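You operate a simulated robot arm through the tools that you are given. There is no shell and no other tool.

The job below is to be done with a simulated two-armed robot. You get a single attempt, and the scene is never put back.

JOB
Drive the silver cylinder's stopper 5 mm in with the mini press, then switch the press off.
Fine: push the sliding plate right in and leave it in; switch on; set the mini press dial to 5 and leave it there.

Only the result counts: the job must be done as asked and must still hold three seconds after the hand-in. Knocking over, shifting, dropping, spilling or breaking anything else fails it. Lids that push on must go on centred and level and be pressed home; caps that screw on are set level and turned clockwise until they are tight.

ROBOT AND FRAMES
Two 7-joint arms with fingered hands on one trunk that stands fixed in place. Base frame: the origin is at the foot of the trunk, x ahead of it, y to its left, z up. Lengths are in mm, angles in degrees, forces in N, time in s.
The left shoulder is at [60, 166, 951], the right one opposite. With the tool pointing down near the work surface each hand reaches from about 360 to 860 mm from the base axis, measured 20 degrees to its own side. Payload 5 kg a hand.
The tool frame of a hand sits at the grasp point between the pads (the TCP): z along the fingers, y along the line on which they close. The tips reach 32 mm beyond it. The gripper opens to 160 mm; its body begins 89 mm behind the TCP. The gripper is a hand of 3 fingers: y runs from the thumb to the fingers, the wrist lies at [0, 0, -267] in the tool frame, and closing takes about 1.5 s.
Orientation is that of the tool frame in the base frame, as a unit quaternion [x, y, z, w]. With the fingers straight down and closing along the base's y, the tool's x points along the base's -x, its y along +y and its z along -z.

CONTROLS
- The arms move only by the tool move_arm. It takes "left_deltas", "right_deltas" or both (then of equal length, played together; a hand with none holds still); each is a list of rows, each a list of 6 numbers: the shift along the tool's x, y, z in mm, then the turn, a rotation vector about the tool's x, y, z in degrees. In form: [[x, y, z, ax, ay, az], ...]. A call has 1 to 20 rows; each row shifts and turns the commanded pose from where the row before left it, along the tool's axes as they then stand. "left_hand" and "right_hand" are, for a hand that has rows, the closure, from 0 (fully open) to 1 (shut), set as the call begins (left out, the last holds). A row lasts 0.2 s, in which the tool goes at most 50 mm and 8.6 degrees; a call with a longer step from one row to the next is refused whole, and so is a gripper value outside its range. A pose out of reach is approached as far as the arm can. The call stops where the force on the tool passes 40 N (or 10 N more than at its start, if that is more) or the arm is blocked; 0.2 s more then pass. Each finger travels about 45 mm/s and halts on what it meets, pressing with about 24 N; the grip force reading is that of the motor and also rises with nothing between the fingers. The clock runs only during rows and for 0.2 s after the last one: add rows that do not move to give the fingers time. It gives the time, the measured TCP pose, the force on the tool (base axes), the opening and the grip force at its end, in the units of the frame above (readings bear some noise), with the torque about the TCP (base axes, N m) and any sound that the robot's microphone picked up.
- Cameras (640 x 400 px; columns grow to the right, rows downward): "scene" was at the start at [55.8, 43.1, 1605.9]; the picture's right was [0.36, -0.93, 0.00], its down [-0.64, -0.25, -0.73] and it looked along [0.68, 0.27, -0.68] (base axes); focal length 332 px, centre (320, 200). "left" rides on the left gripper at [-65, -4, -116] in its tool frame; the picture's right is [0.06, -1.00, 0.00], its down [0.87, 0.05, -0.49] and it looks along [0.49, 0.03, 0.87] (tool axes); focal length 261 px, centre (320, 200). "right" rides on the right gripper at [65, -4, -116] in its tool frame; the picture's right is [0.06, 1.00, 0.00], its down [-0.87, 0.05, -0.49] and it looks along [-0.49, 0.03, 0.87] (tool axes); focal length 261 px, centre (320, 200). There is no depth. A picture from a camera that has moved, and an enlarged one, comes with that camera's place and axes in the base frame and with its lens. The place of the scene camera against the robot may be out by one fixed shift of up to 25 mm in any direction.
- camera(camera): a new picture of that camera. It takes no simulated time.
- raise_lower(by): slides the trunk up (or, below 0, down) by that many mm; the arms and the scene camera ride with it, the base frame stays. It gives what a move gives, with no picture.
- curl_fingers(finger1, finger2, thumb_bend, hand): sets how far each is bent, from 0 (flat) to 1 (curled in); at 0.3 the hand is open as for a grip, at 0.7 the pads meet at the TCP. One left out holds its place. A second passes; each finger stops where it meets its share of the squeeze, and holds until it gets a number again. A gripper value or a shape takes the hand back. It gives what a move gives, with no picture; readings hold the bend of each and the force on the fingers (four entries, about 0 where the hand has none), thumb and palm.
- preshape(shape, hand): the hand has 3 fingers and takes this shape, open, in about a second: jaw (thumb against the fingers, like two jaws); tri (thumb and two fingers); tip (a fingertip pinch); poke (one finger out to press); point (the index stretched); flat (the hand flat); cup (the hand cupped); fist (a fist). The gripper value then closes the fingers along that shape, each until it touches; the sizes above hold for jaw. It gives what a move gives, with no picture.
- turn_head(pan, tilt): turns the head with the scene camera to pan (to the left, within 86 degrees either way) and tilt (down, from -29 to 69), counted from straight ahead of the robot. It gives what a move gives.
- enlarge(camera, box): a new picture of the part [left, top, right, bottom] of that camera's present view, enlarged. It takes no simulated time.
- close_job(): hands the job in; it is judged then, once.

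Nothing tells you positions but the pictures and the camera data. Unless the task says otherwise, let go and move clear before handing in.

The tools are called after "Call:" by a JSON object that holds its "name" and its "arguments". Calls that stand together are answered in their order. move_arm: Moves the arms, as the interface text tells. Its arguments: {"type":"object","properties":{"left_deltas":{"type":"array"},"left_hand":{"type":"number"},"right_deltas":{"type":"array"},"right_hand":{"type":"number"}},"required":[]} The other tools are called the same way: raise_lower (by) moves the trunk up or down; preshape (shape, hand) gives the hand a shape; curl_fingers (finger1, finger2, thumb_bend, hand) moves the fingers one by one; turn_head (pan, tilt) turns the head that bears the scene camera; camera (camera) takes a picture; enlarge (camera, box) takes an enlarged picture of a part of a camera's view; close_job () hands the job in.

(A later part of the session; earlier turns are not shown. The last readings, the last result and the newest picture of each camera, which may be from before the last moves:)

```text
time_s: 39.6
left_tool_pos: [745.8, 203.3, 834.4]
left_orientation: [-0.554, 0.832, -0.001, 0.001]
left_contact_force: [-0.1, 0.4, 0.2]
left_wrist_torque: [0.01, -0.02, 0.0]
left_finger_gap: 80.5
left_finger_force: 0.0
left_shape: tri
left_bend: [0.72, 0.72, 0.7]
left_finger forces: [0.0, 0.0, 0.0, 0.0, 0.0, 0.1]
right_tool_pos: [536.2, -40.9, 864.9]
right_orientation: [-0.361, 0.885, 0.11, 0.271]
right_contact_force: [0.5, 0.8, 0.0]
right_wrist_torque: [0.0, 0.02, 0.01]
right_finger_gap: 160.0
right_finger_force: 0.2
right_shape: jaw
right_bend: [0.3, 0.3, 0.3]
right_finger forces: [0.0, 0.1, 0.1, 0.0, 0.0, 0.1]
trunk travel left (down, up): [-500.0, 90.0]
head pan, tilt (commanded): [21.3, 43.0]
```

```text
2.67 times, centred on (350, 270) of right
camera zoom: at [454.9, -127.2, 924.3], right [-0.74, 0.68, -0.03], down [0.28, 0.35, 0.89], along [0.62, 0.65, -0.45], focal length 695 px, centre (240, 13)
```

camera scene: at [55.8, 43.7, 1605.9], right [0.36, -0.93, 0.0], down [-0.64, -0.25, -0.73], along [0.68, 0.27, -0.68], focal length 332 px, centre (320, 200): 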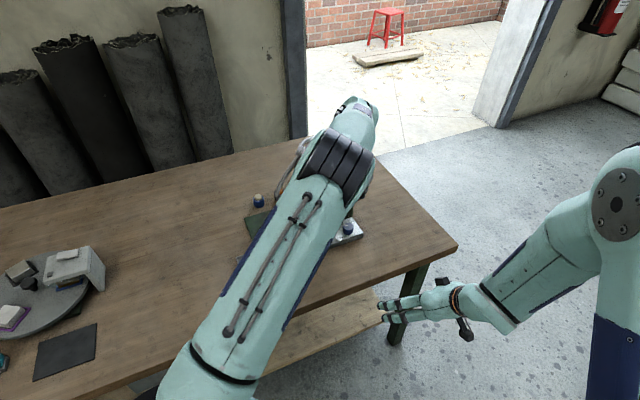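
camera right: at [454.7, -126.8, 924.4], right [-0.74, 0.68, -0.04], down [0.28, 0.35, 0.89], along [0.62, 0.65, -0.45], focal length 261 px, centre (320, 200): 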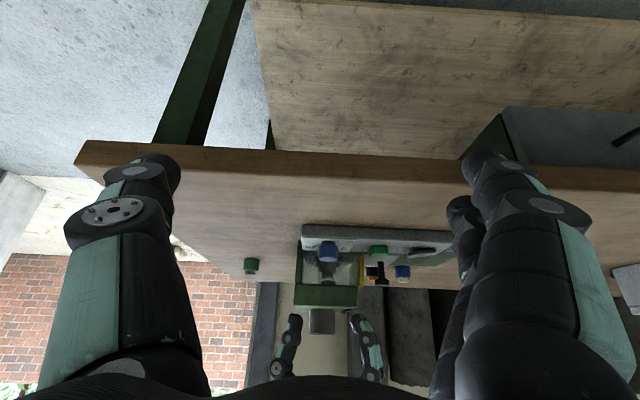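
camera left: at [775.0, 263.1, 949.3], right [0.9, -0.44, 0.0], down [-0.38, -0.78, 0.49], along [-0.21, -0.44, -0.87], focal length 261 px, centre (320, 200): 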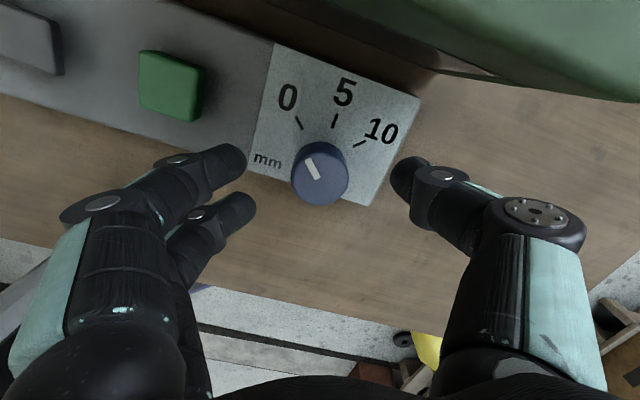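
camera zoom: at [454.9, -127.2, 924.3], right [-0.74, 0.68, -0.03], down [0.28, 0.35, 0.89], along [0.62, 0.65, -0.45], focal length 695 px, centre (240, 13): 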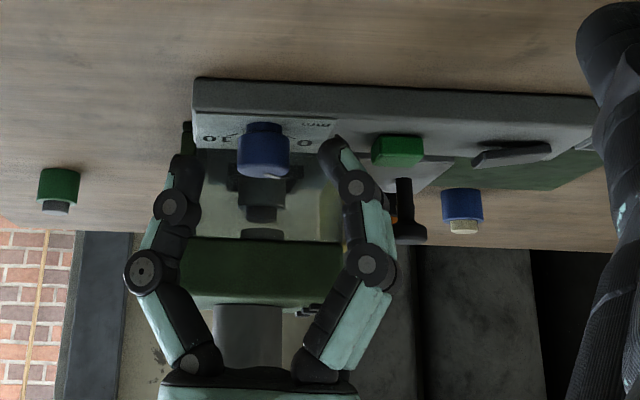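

The fingertips are on either side of the knob. I'll check the centring at close zoom before lowering the last bit.

Call:
{"name": "enlarge", "arguments": {"camera": "left", "box": [220, 120, 420, 240]}}

Call:
{"name": "enlarge", "arguments": {"camera": "right", "box": [280, 230, 390, 300]}}

```text
3.20 times, centred on (320, 180) of left
camera zoom: at [775.0, 263.1, 949.3], right [0.9, -0.44, 0.0], down [-0.38, -0.78, 0.49], along [-0.21, -0.44, -0.87], focal length 834 px, centre (320, 264)
```

zoom: 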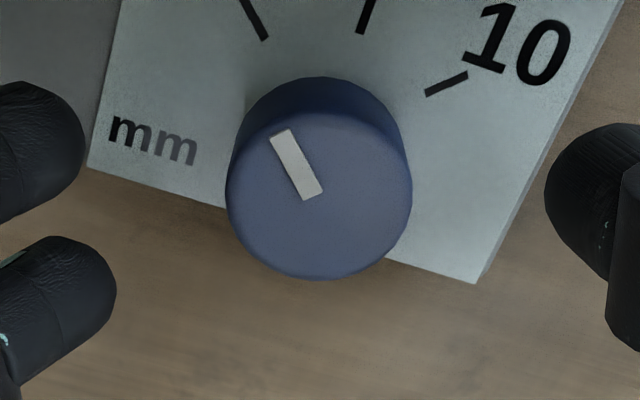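

```text
5.71 times, centred on (335, 265) of right
camera zoom: at [454.9, -127.2, 924.3], right [-0.74, 0.68, -0.03], down [0.28, 0.35, 0.89], along [0.62, 0.65, -0.45], focal length 1489 px, centre (234, -171)
```

zoom: 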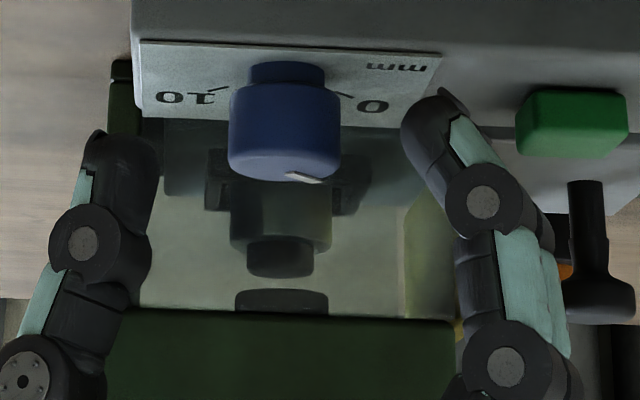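

The knob is about 1 mm off in the sideways direction; I'll correct that and lower 12 mm so the tips are well around the knob.

Call:
{"name": "move_arm", "arguments": {"left_deltas": [[-1.1, 0, 6, 0, 0, 0], [0, 0, 6.5, 0, 0, 0], [0, 0, 0, 0, 0, 0]]}}

Call:
{"name": "enlarge", "arguments": {"camera": "left", "box": [220, 120, 420, 240]}}

Call:
{"name": "enlarge", "arguments": {"camera": "right", "box": [280, 230, 390, 300]}}

```text
time_s: 40.4
left_tool_pos: [747.1, 205.9, 820.8]
left_orientation: [-0.556, 0.831, 0.0, 0.001]
left_contact_force: [0.0, -0.3, -0.4]
left_wrist_torque: [0.02, 0.02, -0.01]
left_finger_gap: 80.9
left_finger_force: 0.1
left_shape: tri
left_bend: [0.72, 0.72, 0.7]
left_finger forces: [0.0, 0.0, 0.0, 0.0, 0.0, 0.0]
right_tool_pos: [535.8, -41.2, 864.3]
right_orientation: [-0.361, 0.886, 0.111, 0.27]
right_contact_force: [0.5, 0.3, -0.6]
right_wrist_torque: [-0.03, 0.02, 0.02]
right_finger_gap: 160.0
right_finger_force: 0.0
right_shape: jaw
right_bend: [0.3, 0.3, 0.3]
right_finger forces: [0.0, 0.0, 0.0, 0.0, 0.0, 0.1]
trunk travel left (down, up): [-500.0, 90.0]
head pan, tilt (commanded): [21.3, 43.0]
```

```text
3.20 times, centred on (320, 180) of left
camera zoom: at [775.7, 263.6, 936.2], right [0.9, -0.44, 0.0], down [-0.38, -0.78, 0.49], along [-0.21, -0.44, -0.87], focal length 834 px, centre (320, 264)
```

zoom: 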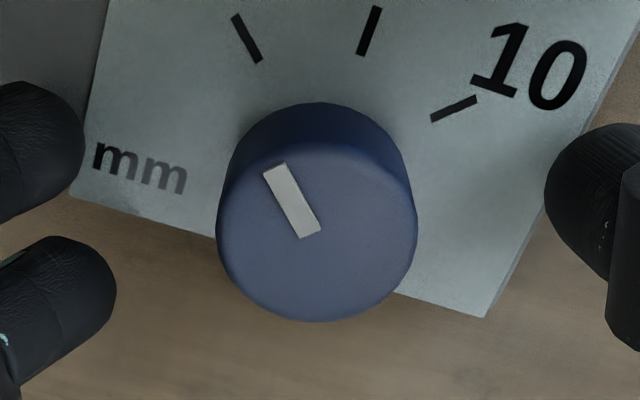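

```text
5.71 times, centred on (335, 265) of right
camera zoom: at [454.9, -127.2, 924.3], right [-0.74, 0.68, -0.03], down [0.28, 0.35, 0.89], along [0.62, 0.65, -0.45], focal length 1489 px, centre (234, -171)
```

zoom: 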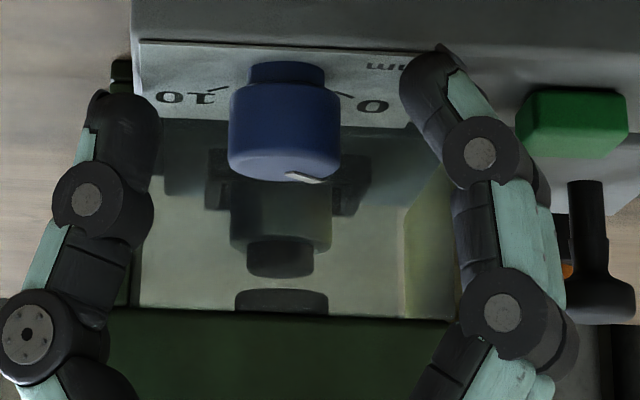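

The knob is centred between the fingertips. I'll close the grip on it.

Call:
{"name": "move_arm", "arguments": {"left_deltas": [[0, 0, 0, 0, 0, 0], [0, 0, 0, 0, 0, 0], [0, 0, 0, 0, 0, 0], [0, 0, 0, 0, 0, 0], [0, 0, 0, 0, 0, 0], [0, 0, 0, 0, 0, 0], [0, 0, 0, 0, 0, 0]], "left_hand": 1}}

Call:
{"name": "enlarge", "arguments": {"camera": "left", "box": [220, 120, 420, 240]}}

Call:
{"name": "enlarge", "arguments": {"camera": "right", "box": [280, 230, 390, 300]}}

```text
time_s: 42.0
left_tool_pos: [746.2, 206.4, 819.7]
left_orientation: [-0.556, 0.831, 0.0, 0.001]
left_contact_force: [0.6, 0.1, -1.4]
left_wrist_torque: [0.01, 0.04, 0.02]
left_finger_gap: 22.6
left_finger_force: 24.1
left_shape: tri
left_bend: [0.72, 0.72, 0.7]
left_finger forces: [10.3, 9.6, 0.0, 0.0, 21.3, 0.0]
right_tool_pos: [537.5, -41.2, 863.6]
right_orientation: [-0.361, 0.885, 0.111, 0.27]
right_contact_force: [0.0, 0.3, -0.7]
right_wrist_torque: [0.0, -0.01, 0.01]
right_finger_gap: 159.8
right_finger_force: 0.1
right_shape: jaw
right_bend: [0.3, 0.3, 0.3]
right_finger forces: [0.0, 0.0, 0.1, 0.0, 0.1, 0.0]
trunk travel left (down, up): [-500.0, 90.0]
head pan, tilt (commanded): [21.3, 43.0]
```

```text
3.20 times, centred on (320, 180) of left
camera zoom: at [775.7, 263.7, 936.2], right [0.9, -0.44, 0.0], down [-0.38, -0.78, 0.49], along [-0.21, -0.44, -0.87], focal length 834 px, centre (320, 264)
```

zoom: 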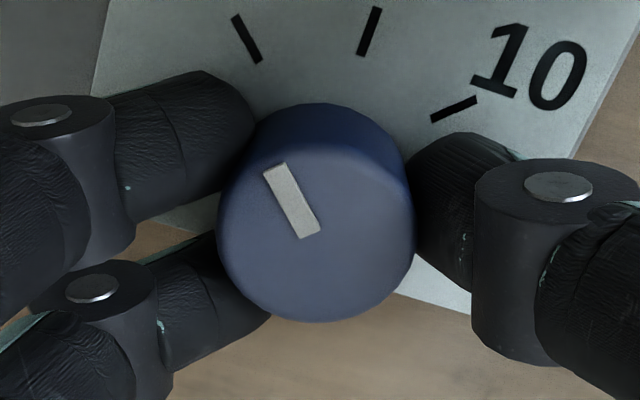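

```text
5.71 times, centred on (335, 265) of right
camera zoom: at [455.0, -127.2, 924.3], right [-0.74, 0.68, -0.03], down [0.28, 0.35, 0.89], along [0.62, 0.65, -0.45], focal length 1489 px, centre (234, -171)
```

zoom: 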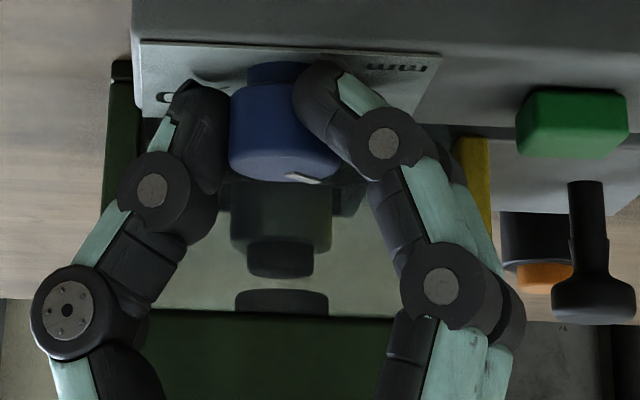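

A balanced three-finger grip on the dial. I'll turn it 45° clockwise (seen from above) in small steps and check the pointer before letting go.

Call:
{"name": "move_arm", "arguments": {"left_deltas": [[0, 0, 0, 0, 0, 5], [0, 0, 0, 0, 0, 5], [0, 0, 0, 0, 0, 5], [0, 0, 0, 0, 0, 5], [0, 0, 0, 0, 0, 5], [0, 0, 0, 0, 0, 5], [0, 0, 0, 0, 0, 5], [0, 0, 0, 0, 0, 5], [0, 0, 0, 0, 0, 5], [0, 0, 0, 0, 0, 0]]}}

Call:
{"name": "enlarge", "arguments": {"camera": "left", "box": [220, 100, 420, 240]}}

Call:
{"name": "enlarge", "arguments": {"camera": "right", "box": [280, 230, 390, 300]}}

```text
time_s: 44.2
left_tool_pos: [745.9, 205.5, 820.5]
left_orientation: [-0.194, 0.981, 0.001, 0.001]
left_contact_force: [-4.4, -1.7, -2.2]
left_wrist_torque: [-0.01, 0.12, -0.01]
left_finger_gap: 22.8
left_finger_force: 23.8
left_shape: tri
left_bend: [0.72, 0.72, 0.7]
left_finger forces: [9.9, 11.1, 0.0, 0.0, 21.2, 0.0]
right_tool_pos: [536.9, -40.8, 863.2]
right_orientation: [-0.362, 0.885, 0.11, 0.271]
right_contact_force: [0.3, 0.2, -0.2]
right_wrist_torque: [-0.02, 0.02, -0.02]
right_finger_gap: 160.2
right_finger_force: 0.1
right_shape: jaw
right_bend: [0.3, 0.3, 0.3]
right_finger forces: [0.1, 0.0, 0.0, 0.0, 0.0, 0.0]
trunk travel left (down, up): [-500.0, 90.0]
head pan, tilt (commanded): [21.3, 43.0]
```

```text
2.86 times, centred on (320, 170) of left
camera zoom: at [808.1, 226.4, 936.3], right [0.32, -0.95, 0.0], down [-0.82, -0.28, 0.49], along [-0.46, -0.16, -0.87], focal length 745 px, centre (320, 286)
```

zoom: 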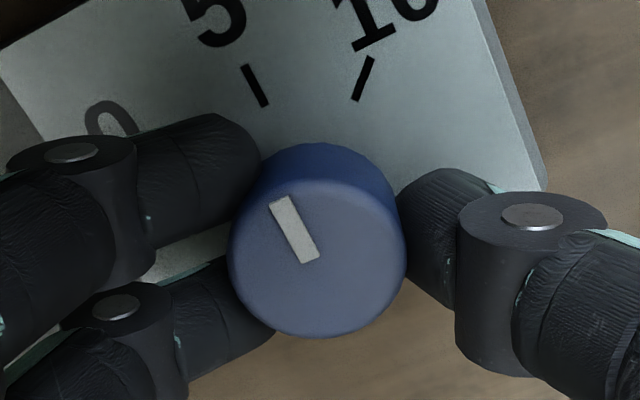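

```text
5.71 times, centred on (335, 265) of right
camera zoom: at [454.8, -127.2, 924.4], right [-0.74, 0.68, -0.03], down [0.28, 0.35, 0.89], along [0.62, 0.65, -0.45], focal length 1489 px, centre (234, -171)
```

zoom: 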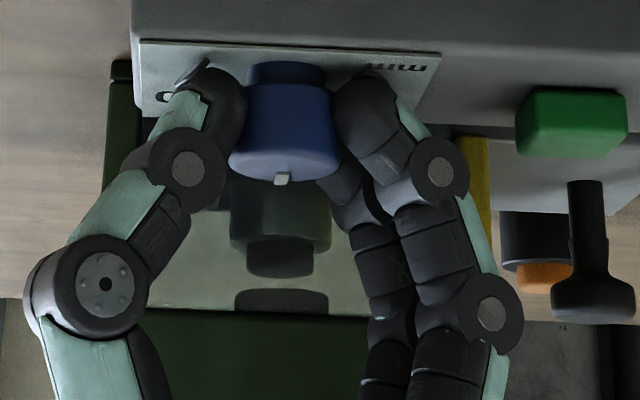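

The pointer now seems to line up with the 5 mark. I'll open the fingers part-way, rise straight up, and check it from above.

Call:
{"name": "move_arm", "arguments": {"left_deltas": [[0, 0, 0, 0, 0, 0], [0, 0, 0, 0, 0, 0], [0, 0, 0, 0, 0, 0], [0, 0, 0, 0, 0, 0], [0, 0, 0, 0, 0, 0], [0, 0, -15, 0, 0, 0], [0, 0, -25, 0, 0, 0], [0, 0, -30, 0, 0, 0], [0, 0, -30, 0, 0, 0], [0, 0, 0, 0, 0, 0]], "left_hand": 0.5}}

Call:
{"name": "enlarge", "arguments": {"camera": "left", "box": [260, 50, 380, 170]}}

Call:
{"name": "enlarge", "arguments": {"camera": "right", "box": [230, 200, 470, 340]}}

Call:
{"name": "camera", "arguments": {"camera": "left"}}

```text
time_s: 46.4
left_tool_pos: [746.9, 207.1, 920.0]
left_orientation: [-0.195, 0.981, 0.0, 0.001]
left_contact_force: [-1.0, -0.2, 0.0]
left_wrist_torque: [-0.03, -0.01, 0.05]
left_finger_gap: 79.3
left_finger_force: 0.1
left_shape: tri
left_bend: [0.72, 0.72, 0.7]
left_finger forces: [0.1, 0.0, 0.0, 0.0, 0.1, 0.0]
right_tool_pos: [537.1, -39.9, 863.8]
right_orientation: [-0.362, 0.885, 0.111, 0.271]
right_contact_force: [-0.1, 1.6, -0.2]
right_wrist_torque: [-0.05, 0.0, 0.0]
right_finger_gap: 159.7
right_finger_force: 0.2
right_shape: jaw
right_bend: [0.3, 0.3, 0.3]
right_finger forces: [0.0, 0.0, 0.0, 0.1, 0.0, 0.0]
trunk travel left (down, up): [-500.0, 90.0]
head pan, tilt (commanded): [21.3, 43.0]
```

```text
3.33 times, centred on (320, 110) of left
camera zoom: at [808.3, 227.7, 1034.6], right [0.32, -0.95, 0.0], down [-0.82, -0.28, 0.49], along [-0.46, -0.16, -0.87], focal length 869 px, centre (320, 500)
```

zoom: 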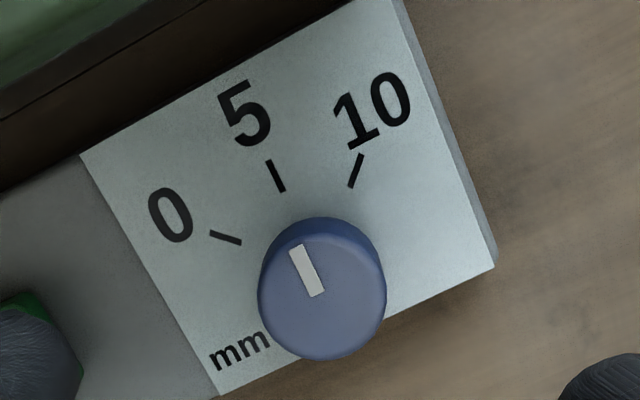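

```text
2.67 times, centred on (350, 270) of right
camera zoom: at [455.0, -127.2, 924.3], right [-0.74, 0.68, -0.03], down [0.28, 0.35, 0.89], along [0.62, 0.65, -0.45], focal length 695 px, centre (240, 13)
```

zoom: 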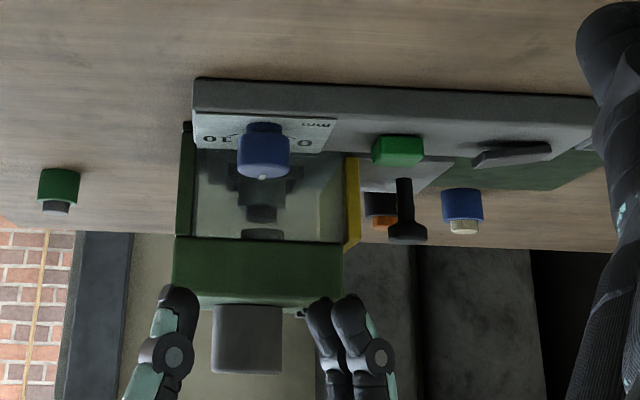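

```text
taken
camera left: at [808.3, 227.7, 1034.6], right [0.32, -0.95, 0.0], down [-0.82, -0.28, 0.49], along [-0.46, -0.16, -0.87], focal length 261 px, centre (320, 200)
```

left: 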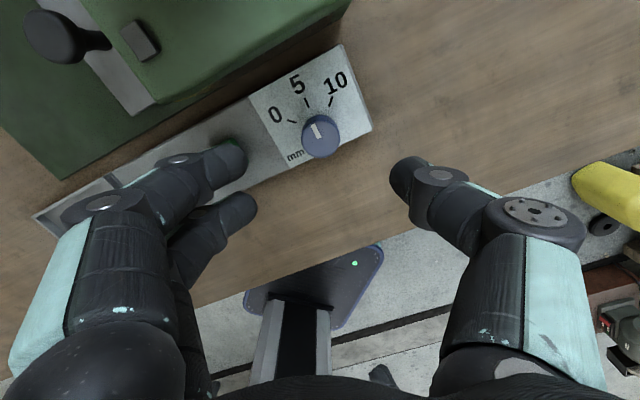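

The pointer looks on or very near the 5 mark. I'll take a higher zoom to measure the angle precisely.

Call:
{"name": "enlarge", "arguments": {"camera": "left", "box": [290, 85, 350, 160]}}

```text
5.33 times, centred on (320, 122) of left
camera zoom: at [808.3, 227.7, 1034.6], right [0.32, -0.95, 0.0], down [-0.82, -0.28, 0.49], along [-0.46, -0.16, -0.87], focal length 1390 px, centre (320, 613)
```

zoom: 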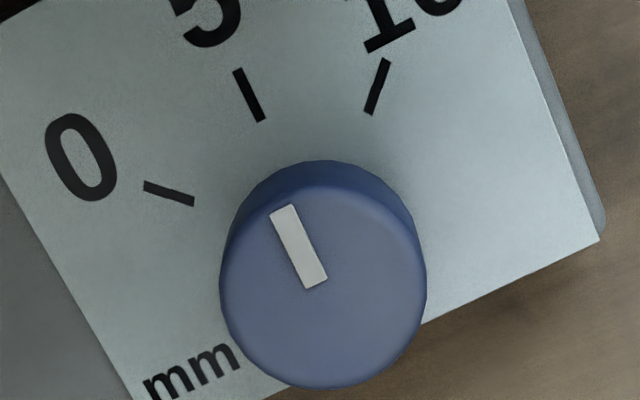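

By my measurement the pointer is within 1–2° of the 5 mark. I'll tilt the hand so its camera looks straight down on the dial for a truer reading.

Call:
{"name": "move_arm", "arguments": {"left_deltas": [[0, 0, -20, 0, -7.35, 0], [0, 0, 0, 0, -7.35, 0], [0, 0, 0, 0, -7.35, 0], [0, 0, 0, 0, -7.35, 0], [0, 0, 0, 0, 0, 0]]}}

Call:
{"name": "camera", "arguments": {"camera": "left"}}

Call:
{"name": "enlarge", "arguments": {"camera": "left", "box": [280, 140, 380, 230]}}

```text
time_s: 47.6
left_tool_pos: [746.0, 206.3, 939.8]
left_orientation: [-0.189, 0.948, 0.05, 0.25]
left_contact_force: [1.2, -0.7, 0.8]
left_wrist_torque: [0.02, 0.02, 0.01]
left_finger_gap: 79.8
left_finger_force: 0.0
left_shape: tri
left_bend: [0.72, 0.72, 0.7]
left_finger forces: [0.0, 0.0, 0.0, 0.1, 0.0, 0.0]
right_tool_pos: [535.9, -41.8, 864.6]
right_orientation: [-0.361, 0.885, 0.111, 0.271]
right_contact_force: [0.2, -0.1, -0.3]
right_wrist_torque: [0.01, 0.01, 0.01]
right_finger_gap: 159.9
right_finger_force: 0.1
right_shape: jaw
right_bend: [0.3, 0.3, 0.3]
right_finger forces: [0.0, 0.1, 0.1, 0.0, 0.1, 0.1]
trunk travel left (down, up): [-500.0, 90.0]
head pan, tilt (commanded): [21.3, 43.0]
```

```text
taken
camera left: at [747.9, 202.1, 1073.1], right [0.33, -0.94, -0.03], down [-0.94, -0.33, 0.0], along [-0.01, 0.03, -1.0], focal length 261 px, centre (320, 200)
```

left: 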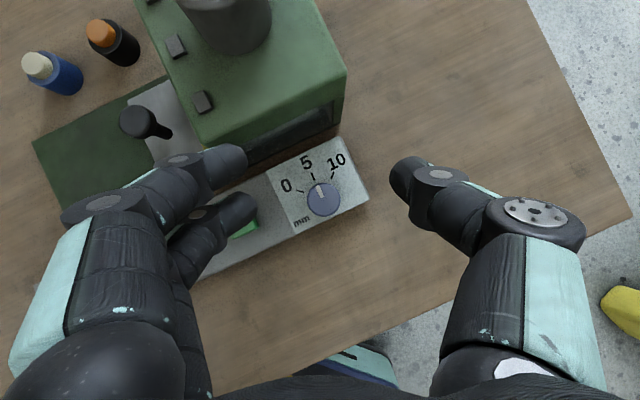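

```text
4.44 times, centred on (330, 185) of left
camera zoom: at [747.9, 202.1, 1073.1], right [0.33, -0.94, -0.03], down [-0.94, -0.33, 0.0], along [-0.01, 0.03, -1.0], focal length 1158 px, centre (276, 267)
```

zoom: 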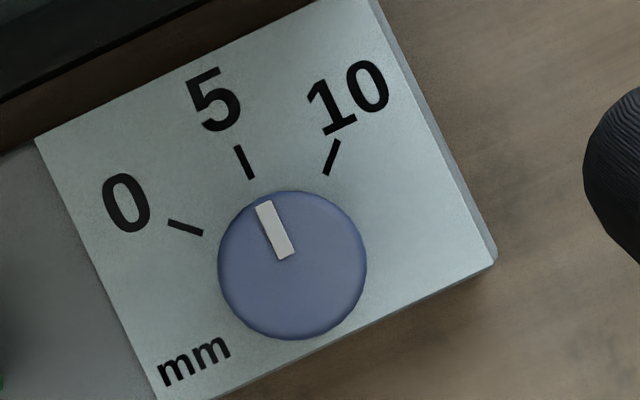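

Straight down, the pointer and the 5 mark differ by perhaps 1°. I'll zoom in further on each to measure more exactly.

Call:
{"name": "enlarge", "arguments": {"camera": "left", "box": [315, 165, 350, 195]}}

Call:
{"name": "enlarge", "arguments": {"camera": "left", "box": [305, 170, 345, 220]}}

Call:
{"name": "enlarge", "arguments": {"camera": "left", "box": [262, 135, 372, 225]}}

```text
13.33 times, centred on (332, 180) of left
camera zoom: at [747.9, 202.1, 1073.1], right [0.33, -0.94, -0.03], down [-0.94, -0.33, 0.0], along [-0.01, 0.03, -1.0], focal length 3475 px, centre (153, 467)
```

zoom: 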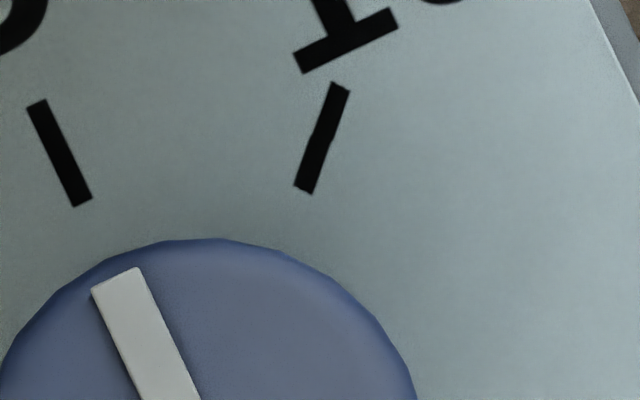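

```text
8.00 times, centred on (325, 195) of left
camera zoom: at [747.9, 202.1, 1073.1], right [0.33, -0.94, -0.03], down [-0.94, -0.33, 0.0], along [-0.01, 0.03, -1.0], focal length 2085 px, centre (280, 240)
```

zoom: 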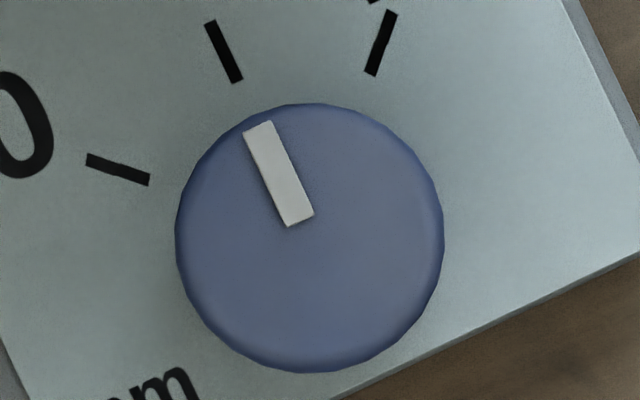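

```text
4.44 times, centred on (317, 180) of left
camera zoom: at [747.9, 202.1, 1073.1], right [0.33, -0.94, -0.03], down [-0.94, -0.33, 0.0], along [-0.01, 0.03, -1.0], focal length 1158 px, centre (333, 289)
```

zoom: 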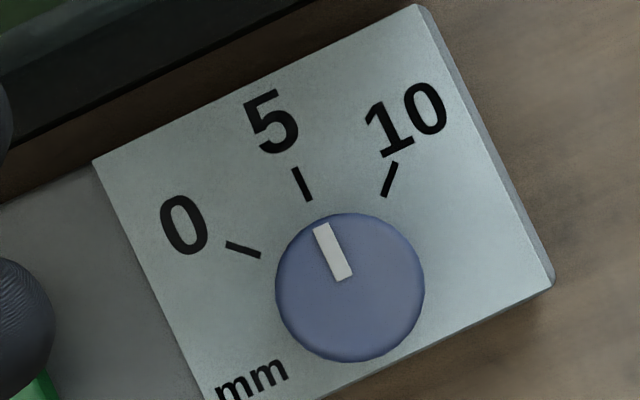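

The pointer is within about 1° (0.1 mm) of the 5 mark, which is good. I'll level the hand, move over the green button and shape it to poke.

Call:
{"name": "move_arm", "arguments": {"left_deltas": [[0, 0, 0, 0, 7.35, 0], [0, 0, 0, 0, 7.35, 0], [0, 0, 0, 0, 7.35, 0], [0, 0, 0, 0, 7.35, 0], [0, 0, 0, 0, 0, -7.5], [0, 0, 0, 0, 0, -7.5], [0, 0, 0, 0, 0, -7.5], [-10.3, 42.6, 0, 0, 0, 0], [-10.3, 42.6, 0, 0, 0, 0], [0, 0, 0, 0, 0, 0]]}}

Call:
{"name": "preshape", "arguments": {"shape": "poke", "hand": "left"}}

Call:
{"name": "camera", "arguments": {"camera": "left"}}

Call:
{"name": "camera", "arguments": {"camera": "right"}}

```text
time_s: 49.8
left_tool_pos: [700.4, 278.2, 939.7]
left_orientation: [-0.383, 0.924, 0.0, 0.001]
left_contact_force: [0.6, -0.3, -1.1]
left_wrist_torque: [0.03, 0.01, -0.02]
left_finger_gap: 79.4
left_finger_force: 0.1
left_shape: tri
left_bend: [0.72, 0.72, 0.7]
left_finger forces: [0.0, 0.0, 0.1, 0.1, 0.0, 0.0]
right_tool_pos: [536.8, -42.3, 863.1]
right_orientation: [-0.361, 0.885, 0.111, 0.271]
right_contact_force: [0.2, 0.1, 0.3]
right_wrist_torque: [0.01, -0.03, 0.0]
right_finger_gap: 160.0
right_finger_force: 0.0
right_shape: jaw
right_bend: [0.3, 0.3, 0.3]
right_finger forces: [0.1, 0.0, 0.0, 0.0, 0.0, 0.0]
trunk travel left (down, up): [-500.0, 90.0]
head pan, tilt (commanded): [21.3, 43.0]
```

```text
time_s: 50.7
left_tool_pos: [699.8, 278.3, 941.2]
left_orientation: [-0.383, 0.924, 0.001, 0.001]
left_contact_force: [0.1, 0.1, -1.4]
left_wrist_torque: [0.01, -0.01, -0.02]
left_finger_gap: 0.0
left_finger_force: 0.2
left_shape: poke
left_bend: [1.0, 1.0, 0.46]
left_finger forces: [0.1, 0.0, 0.0, 0.1, 0.0, 0.0]
right_tool_pos: [536.5, -41.6, 863.1]
right_orientation: [-0.361, 0.885, 0.11, 0.271]
right_contact_force: [-0.4, -0.5, -0.5]
right_wrist_torque: [0.01, 0.01, 0.03]
right_finger_gap: 159.8
right_finger_force: 0.1
right_shape: jaw
right_bend: [0.3, 0.3, 0.3]
right_finger forces: [0.0, 0.1, 0.0, 0.0, 0.0, 0.0]
trunk travel left (down, up): [-500.0, 90.0]
head pan, tilt (commanded): [21.3, 43.0]
```

```text
taken
camera left: at [749.5, 321.6, 1056.4], right [0.66, -0.75, 0.0], down [-0.65, -0.58, 0.49], along [-0.37, -0.32, -0.87], focal length 261 px, centre (320, 200)
```

left: 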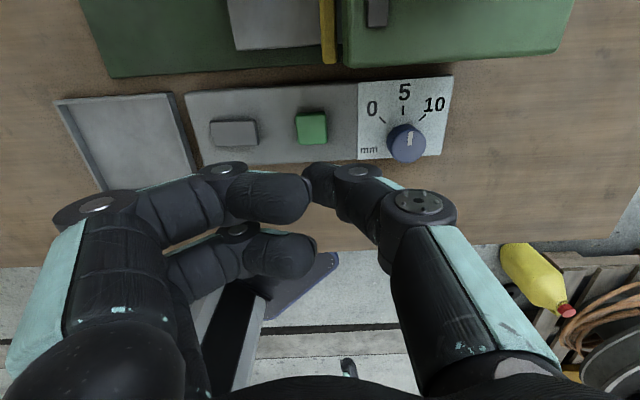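

```text
taken
camera right: at [454.8, -127.2, 924.4], right [-0.74, 0.68, -0.03], down [0.28, 0.35, 0.89], along [0.62, 0.65, -0.45], focal length 261 px, centre (320, 200)
```

right: 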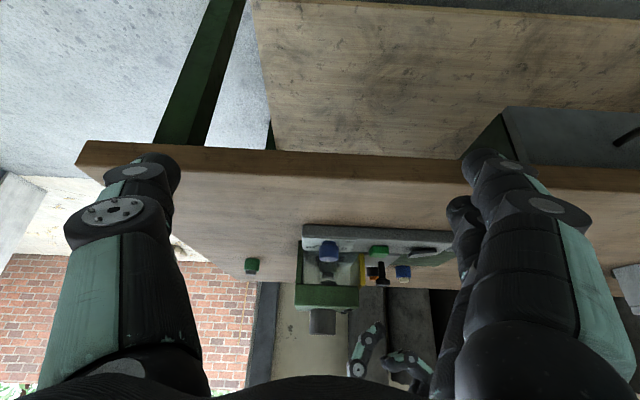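

The button is about 4 mm further towards the finger side. I'll shift and descend to about 20 mm above it, then check from the side.

Call:
{"name": "move_arm", "arguments": {"left_deltas": [[-0.4, 3.8, 25, 0, 0, 0], [0, 0, 25, 0, 0, 0], [0, 0, 25, 0, 0, 0], [0, 0, 20, 0, 0, 0], [0, 0, 0, 0, 0, 0]]}}

Call:
{"name": "camera", "arguments": {"camera": "left"}}

Call:
{"name": "enlarge", "arguments": {"camera": "right", "box": [290, 210, 440, 310]}}

```text
time_s: 51.9
left_tool_pos: [699.0, 282.7, 845.8]
left_orientation: [-0.383, 0.924, 0.0, 0.0]
left_contact_force: [-0.2, -0.6, 1.1]
left_wrist_torque: [0.01, -0.03, -0.01]
left_finger_gap: 0.2
left_finger_force: 0.1
left_shape: poke
left_bend: [1.0, 1.0, 0.46]
left_finger forces: [0.0, 0.0, 0.0, 0.1, 0.1, 0.0]
right_tool_pos: [536.4, -42.0, 864.8]
right_orientation: [-0.361, 0.885, 0.11, 0.271]
right_contact_force: [-0.2, 0.0, 0.6]
right_wrist_torque: [0.01, 0.0, -0.01]
right_finger_gap: 159.9
right_finger_force: 0.1
right_shape: jaw
right_bend: [0.3, 0.3, 0.3]
right_finger forces: [0.1, 0.0, 0.0, 0.0, 0.0, 0.0]
trunk travel left (down, up): [-500.0, 90.0]
head pan, tilt (commanded): [21.3, 43.0]
```

```text
taken
camera left: at [748.2, 326.3, 962.0], right [0.66, -0.75, 0.0], down [-0.65, -0.58, 0.49], along [-0.37, -0.32, -0.87], focal length 261 px, centre (320, 200)
```

left: 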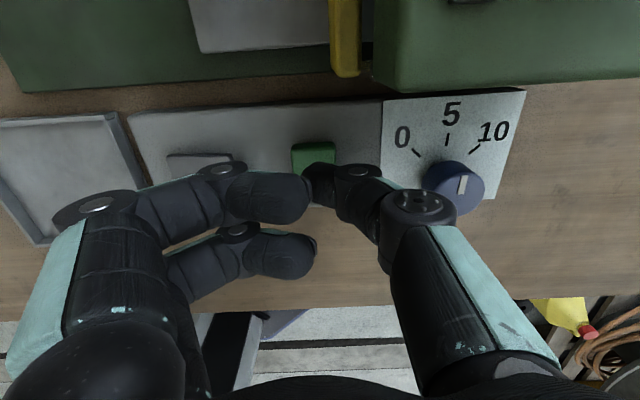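

```text
4.00 times, centred on (365, 260) of right
camera zoom: at [454.8, -127.3, 924.4], right [-0.74, 0.68, -0.03], down [0.28, 0.35, 0.89], along [0.62, 0.65, -0.45], focal length 1043 px, centre (140, -40)
```

zoom: 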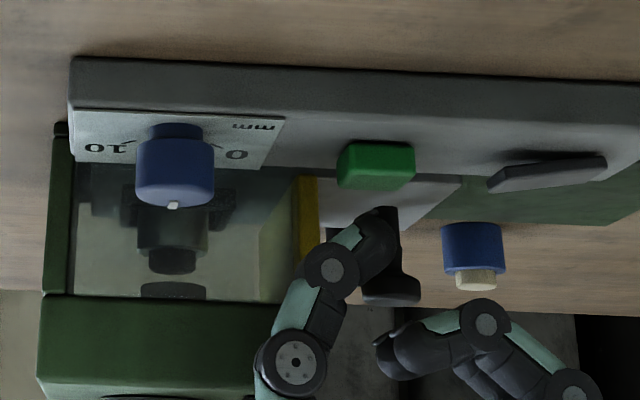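

The tip is right over the green button. I'll press it down gently.

Call:
{"name": "move_arm", "arguments": {"left_deltas": [[0, 0, 10, 0, 0, 0], [0, 0, 10, 0, 0, 0], [0, 0, 2, 0, 0, 0], [0, 0, 2, 0, 0, 0], [0, 0, 2, 0, 0, 0], [0, 0, 2, 0, 0, 0], [0, 0, 2, 0, 0, 0], [0, 0, 2, 0, 0, 0]]}}

Call:
{"name": "enlarge", "arguments": {"camera": "right", "box": [290, 210, 440, 310]}}

Call:
{"name": "camera", "arguments": {"camera": "left"}}

```text
time_s: 53.6
left_tool_pos: [704.5, 282.0, 823.6]
left_orientation: [-0.381, 0.924, -0.003, 0.009]
left_contact_force: [0.6, -2.2, 18.1]
left_wrist_torque: [0.5, 0.69, 0.0]
left_finger_gap: 0.0
left_finger_force: 0.0
left_shape: poke
left_bend: [1.0, 1.0, 0.48]
left_finger forces: [0.0, 0.0, 0.0, 0.0, 11.6, 0.0]
right_tool_pos: [534.9, -42.6, 865.2]
right_orientation: [-0.361, 0.885, 0.111, 0.271]
right_contact_force: [-0.5, 0.5, 0.4]
right_wrist_torque: [0.01, 0.0, -0.02]
right_finger_gap: 160.2
right_finger_force: 0.1
right_shape: jaw
right_bend: [0.3, 0.3, 0.3]
right_finger forces: [0.1, 0.1, 0.1, 0.0, 0.0, 0.0]
trunk travel left (down, up): [-500.0, 90.0]
head pan, tilt (commanded): [21.3, 43.0]
heard: click
stopped in row 8 (left hand): the force on the tool passed its limit at 41 N (the readings are from after the stop); the commanded pose is now the measured one
```

```text
4.00 times, centred on (365, 260) of right
camera zoom: at [453.2, -127.7, 925.0], right [-0.74, 0.68, -0.04], down [0.28, 0.35, 0.89], along [0.62, 0.65, -0.45], focal length 1043 px, centre (140, -40)
```

zoom: 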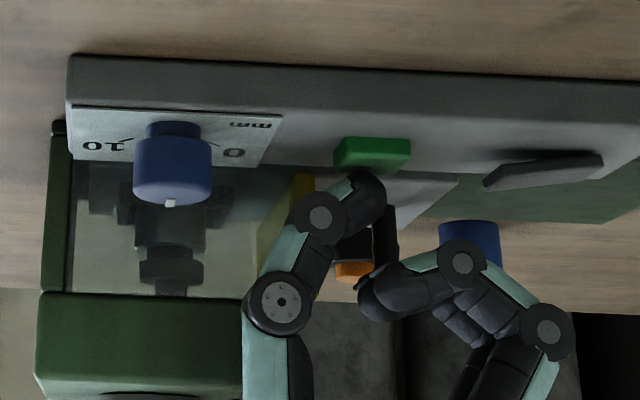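

```text
taken
camera left: at [751.4, 324.2, 940.0], right [0.66, -0.75, 0.01], down [-0.66, -0.57, 0.48], along [-0.35, -0.32, -0.88], focal length 261 px, centre (320, 200)
```

left: 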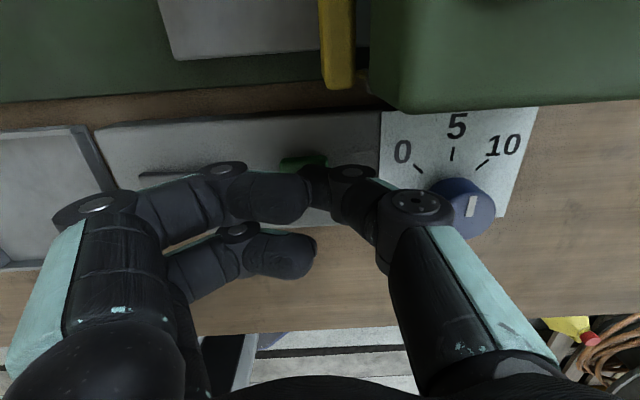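

A click was heard and the ram is coming down on the stopper. I'll release the button, rise and watch the stroke finish.

Call:
{"name": "move_arm", "arguments": {"left_deltas": [[0, 0, -6, 0, 0, 0], [0, 0, -15, 0, 0, 0], [0, 0, -20, 0, 0, 0], [0, 0, -20, 0, 0, 0]]}}

Call:
{"name": "enlarge", "arguments": {"camera": "right", "box": [290, 210, 440, 310]}}

Call:
{"name": "enlarge", "arguments": {"camera": "right", "box": [300, 240, 360, 300]}}

Call:
{"name": "camera", "arguments": {"camera": "left"}}

```text
time_s: 54.6
left_tool_pos: [701.8, 282.2, 878.1]
left_orientation: [-0.382, 0.924, -0.002, 0.004]
left_contact_force: [-0.5, -0.5, -0.3]
left_wrist_torque: [0.03, 0.0, -0.01]
left_finger_gap: 0.0
left_finger_force: 0.1
left_shape: poke
left_bend: [1.0, 1.0, 0.46]
left_finger forces: [0.0, 0.0, 0.0, 0.0, 0.1, 0.0]
right_tool_pos: [536.6, -41.1, 863.9]
right_orientation: [-0.361, 0.885, 0.111, 0.271]
right_contact_force: [-0.3, -0.7, -0.7]
right_wrist_torque: [0.02, -0.02, -0.01]
right_finger_gap: 159.9
right_finger_force: 0.1
right_shape: jaw
right_bend: [0.3, 0.3, 0.3]
right_finger forces: [0.1, 0.0, 0.0, 0.0, 0.0, 0.0]
trunk travel left (down, up): [-500.0, 90.0]
head pan, tilt (commanded): [21.3, 43.0]
```

```text
4.00 times, centred on (365, 260) of right
camera zoom: at [454.7, -127.3, 924.3], right [-0.74, 0.68, -0.03], down [0.28, 0.35, 0.89], along [0.62, 0.65, -0.45], focal length 1043 px, centre (140, -40)
```

zoom: 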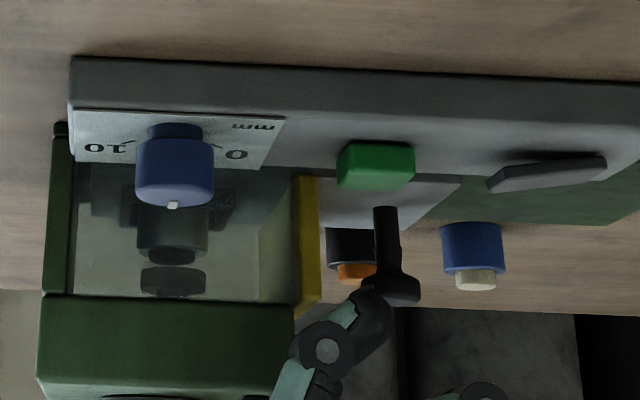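

```text
6.67 times, centred on (330, 270) of right
camera zoom: at [454.7, -127.3, 924.3], right [-0.74, 0.68, -0.03], down [0.28, 0.35, 0.89], along [0.62, 0.65, -0.45], focal length 1738 px, centre (253, -267)
```

zoom: 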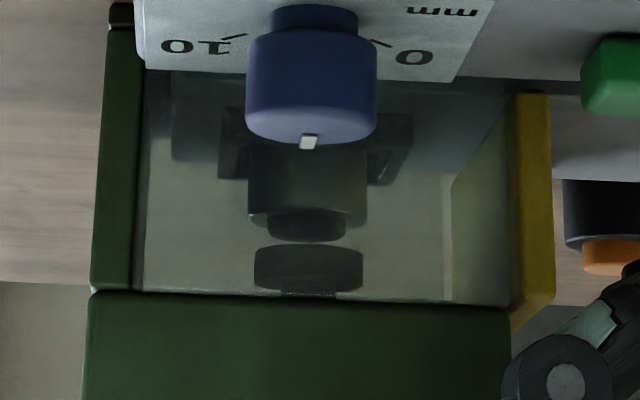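

```text
taken
camera left: at [750.2, 324.5, 994.5], right [0.66, -0.75, 0.01], down [-0.66, -0.57, 0.49], along [-0.36, -0.32, -0.87], focal length 261 px, centre (320, 200)
```

left: 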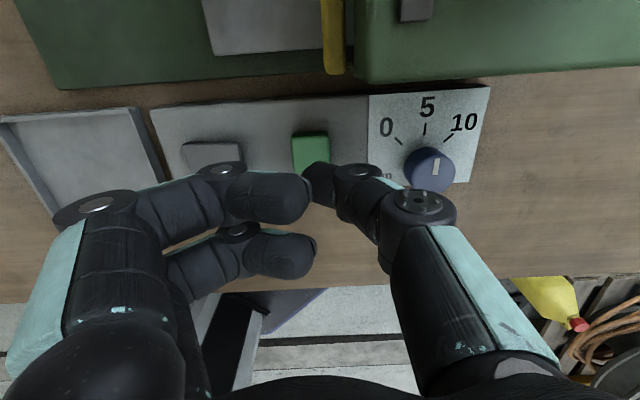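

The stroke has pushed the stopper in and the ram is going back up. I'll wait for it to finish and compare the stopper with the earlier picture.

Call:
{"name": "move_arm", "arguments": {"left_deltas": [[0, 0, 0, 0, 0, 0], [0, 0, 0, 0, 0, 0], [0, 0, 0, 0, 0, 0], [0, 0, 0, 0, 0, 0], [0, 0, 0, 0, 0, 0], [0, 0, 0, 0, 0, 0], [0, 0, 0, 0, 0, 0], [0, 0, 0, 0, 0, 0], [0, 0, 0, 0, 0, 0], [0, 0, 0, 0, 0, 0]]}}

Call:
{"name": "enlarge", "arguments": {"camera": "right", "box": [280, 230, 390, 300]}}

Call:
{"name": "enlarge", "arguments": {"camera": "right", "box": [300, 240, 360, 300]}}

```text
time_s: 56.8
left_tool_pos: [701.6, 282.4, 879.1]
left_orientation: [-0.382, 0.924, -0.002, 0.005]
left_contact_force: [0.2, 0.9, 0.4]
left_wrist_torque: [-0.03, -0.01, -0.01]
left_finger_gap: 0.1
left_finger_force: 0.1
left_shape: poke
left_bend: [1.0, 1.0, 0.46]
left_finger forces: [0.0, 0.0, 0.0, 0.0, 0.0, 0.1]
right_tool_pos: [535.8, -41.0, 863.3]
right_orientation: [-0.361, 0.886, 0.11, 0.271]
right_contact_force: [-0.3, 0.3, -0.3]
right_wrist_torque: [0.01, 0.0, 0.04]
right_finger_gap: 160.0
right_finger_force: 0.1
right_shape: jaw
right_bend: [0.3, 0.3, 0.3]
right_finger forces: [0.0, 0.0, 0.0, 0.0, 0.0, 0.0]
trunk travel left (down, up): [-500.0, 90.0]
head pan, tilt (commanded): [21.3, 43.0]
```

```text
5.71 times, centred on (335, 265) of right
camera zoom: at [454.9, -127.2, 924.3], right [-0.74, 0.68, -0.03], down [0.28, 0.35, 0.89], along [0.62, 0.65, -0.45], focal length 1489 px, centre (234, -171)
```

zoom: 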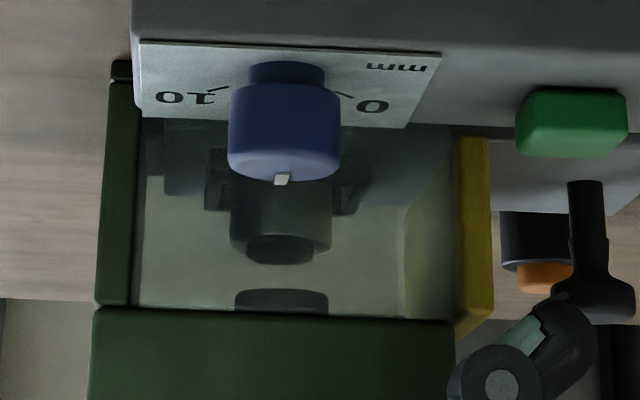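

```text
6.67 times, centred on (330, 270) of right
camera zoom: at [454.9, -127.2, 924.3], right [-0.74, 0.68, -0.03], down [0.28, 0.35, 0.89], along [0.62, 0.65, -0.45], focal length 1738 px, centre (253, -267)
```

zoom: 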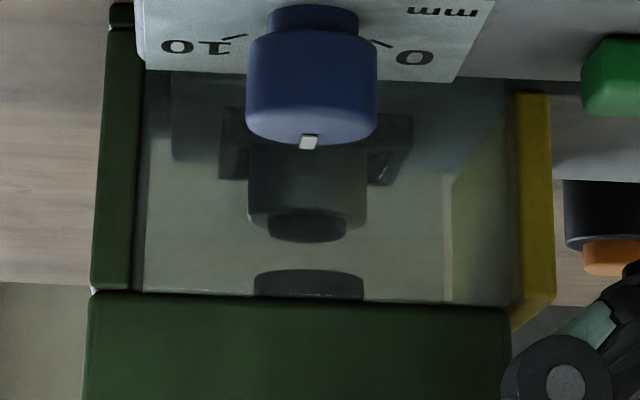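

The stopper moved in by about 5 mm and the ram is back up. Now I'll go to the raised (button-side) end of the rocker to switch the press off.

Call:
{"name": "move_arm", "arguments": {"left_deltas": [[1, 32.7, 0, 0, 0, 0], [1, 32.7, 0, 0, 0, 0], [0, 0, 18, 0, 0, 0], [0, 0, 17, 0, 0, 0], [0, 0, 0, 0, 0, 0]]}}

Call:
{"name": "camera", "arguments": {"camera": "left"}}

Call:
{"name": "enlarge", "arguments": {"camera": "right", "box": [330, 200, 460, 300]}}

```text
time_s: 58.0
left_tool_pos: [654.1, 327.5, 844.8]
left_orientation: [-0.382, 0.924, -0.001, 0.005]
left_contact_force: [0.1, 0.3, 0.2]
left_wrist_torque: [-0.03, 0.03, -0.01]
left_finger_gap: 0.0
left_finger_force: 0.1
left_shape: poke
left_bend: [1.0, 1.0, 0.46]
left_finger forces: [0.1, 0.0, 0.1, 0.0, 0.0, 0.0]
right_tool_pos: [535.9, -41.8, 865.0]
right_orientation: [-0.361, 0.885, 0.111, 0.271]
right_contact_force: [-1.0, 0.8, 0.7]
right_wrist_torque: [0.03, -0.03, -0.03]
right_finger_gap: 160.2
right_finger_force: 0.1
right_shape: jaw
right_bend: [0.3, 0.3, 0.3]
right_finger forces: [0.1, 0.0, 0.0, 0.0, 0.1, 0.0]
trunk travel left (down, up): [-500.0, 90.0]
head pan, tilt (commanded): [21.3, 43.0]
```

```text
taken
camera left: at [702.1, 370.6, 959.0], right [0.66, -0.75, 0.01], down [-0.66, -0.57, 0.49], along [-0.36, -0.32, -0.87], focal length 261 px, centre (320, 200)
```

left: 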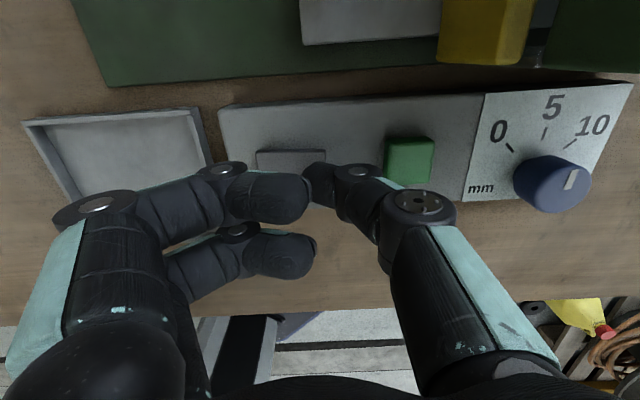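

```text
4.00 times, centred on (395, 250) of right
camera zoom: at [454.8, -127.3, 924.4], right [-0.74, 0.68, -0.03], down [0.28, 0.35, 0.89], along [0.62, 0.65, -0.45], focal length 1043 px, centre (20, 0)
```

zoom: 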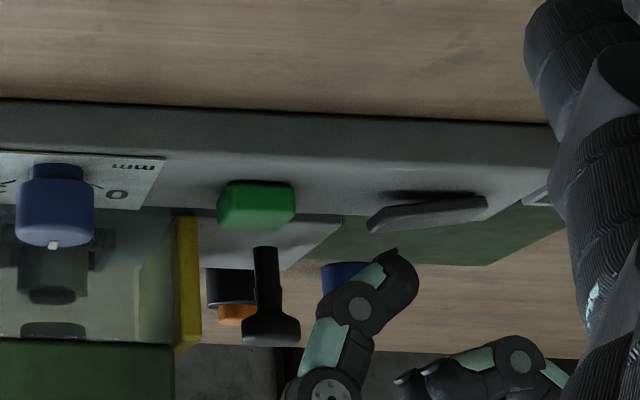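

The tip is over the raised end of the rocker. I'll press it down.

Call:
{"name": "move_arm", "arguments": {"left_deltas": [[0, 0, 8, 0, 0, 0], [0, 0, 4, 0, 0, 0], [0, 0, 2, 0, 0, 0], [0, 0, 2, 0, 0, 0], [0, 0, 2, 0, 0, 0], [0, 0, 2, 0, 0, 0], [0, 0, 2, 0, 0, 0], [0, 0, 2, 0, 0, 0], [0, 0, 2, 0, 0, 0]]}}

Call:
{"name": "enlarge", "arguments": {"camera": "right", "box": [330, 200, 460, 300]}}

```text
time_s: 59.9
left_tool_pos: [657.5, 323.8, 823.8]
left_orientation: [-0.381, 0.924, -0.006, 0.009]
left_contact_force: [-3.6, -5.3, 22.9]
left_wrist_torque: [-0.15, 0.29, 0.09]
left_finger_gap: 0.1
left_finger_force: 0.1
left_shape: poke
left_bend: [1.0, 1.0, 0.47]
left_finger forces: [0.0, 0.0, 0.1, 0.1, 23.1, 0.0]
right_tool_pos: [534.6, -41.2, 864.9]
right_orientation: [-0.361, 0.885, 0.111, 0.272]
right_contact_force: [-0.5, -0.4, 0.7]
right_wrist_torque: [0.0, 0.01, -0.02]
right_finger_gap: 159.8
right_finger_force: 0.1
right_shape: jaw
right_bend: [0.3, 0.3, 0.3]
right_finger forces: [0.0, 0.0, 0.0, 0.0, 0.0, 0.0]
trunk travel left (down, up): [-500.0, 90.0]
head pan, tilt (commanded): [21.3, 43.0]
stopped in row 9 (left hand): the force on the tool passed its limit at 42 N (the readings are from after the stop); the commanded pose is now the measured one
```

```text
4.00 times, centred on (395, 250) of right
camera zoom: at [453.7, -127.3, 924.7], right [-0.74, 0.68, -0.04], down [0.28, 0.35, 0.89], along [0.62, 0.65, -0.45], focal length 1043 px, centre (20, 0)
```

zoom: 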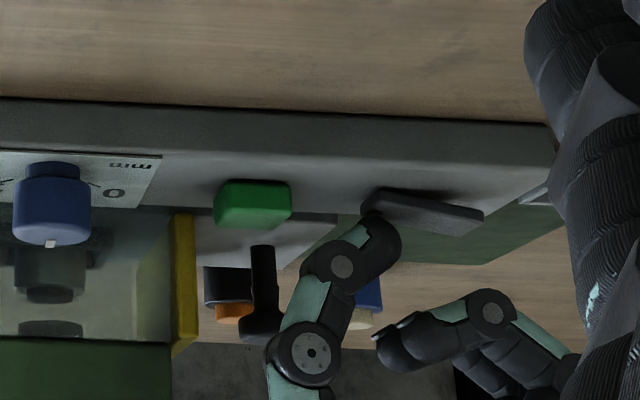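

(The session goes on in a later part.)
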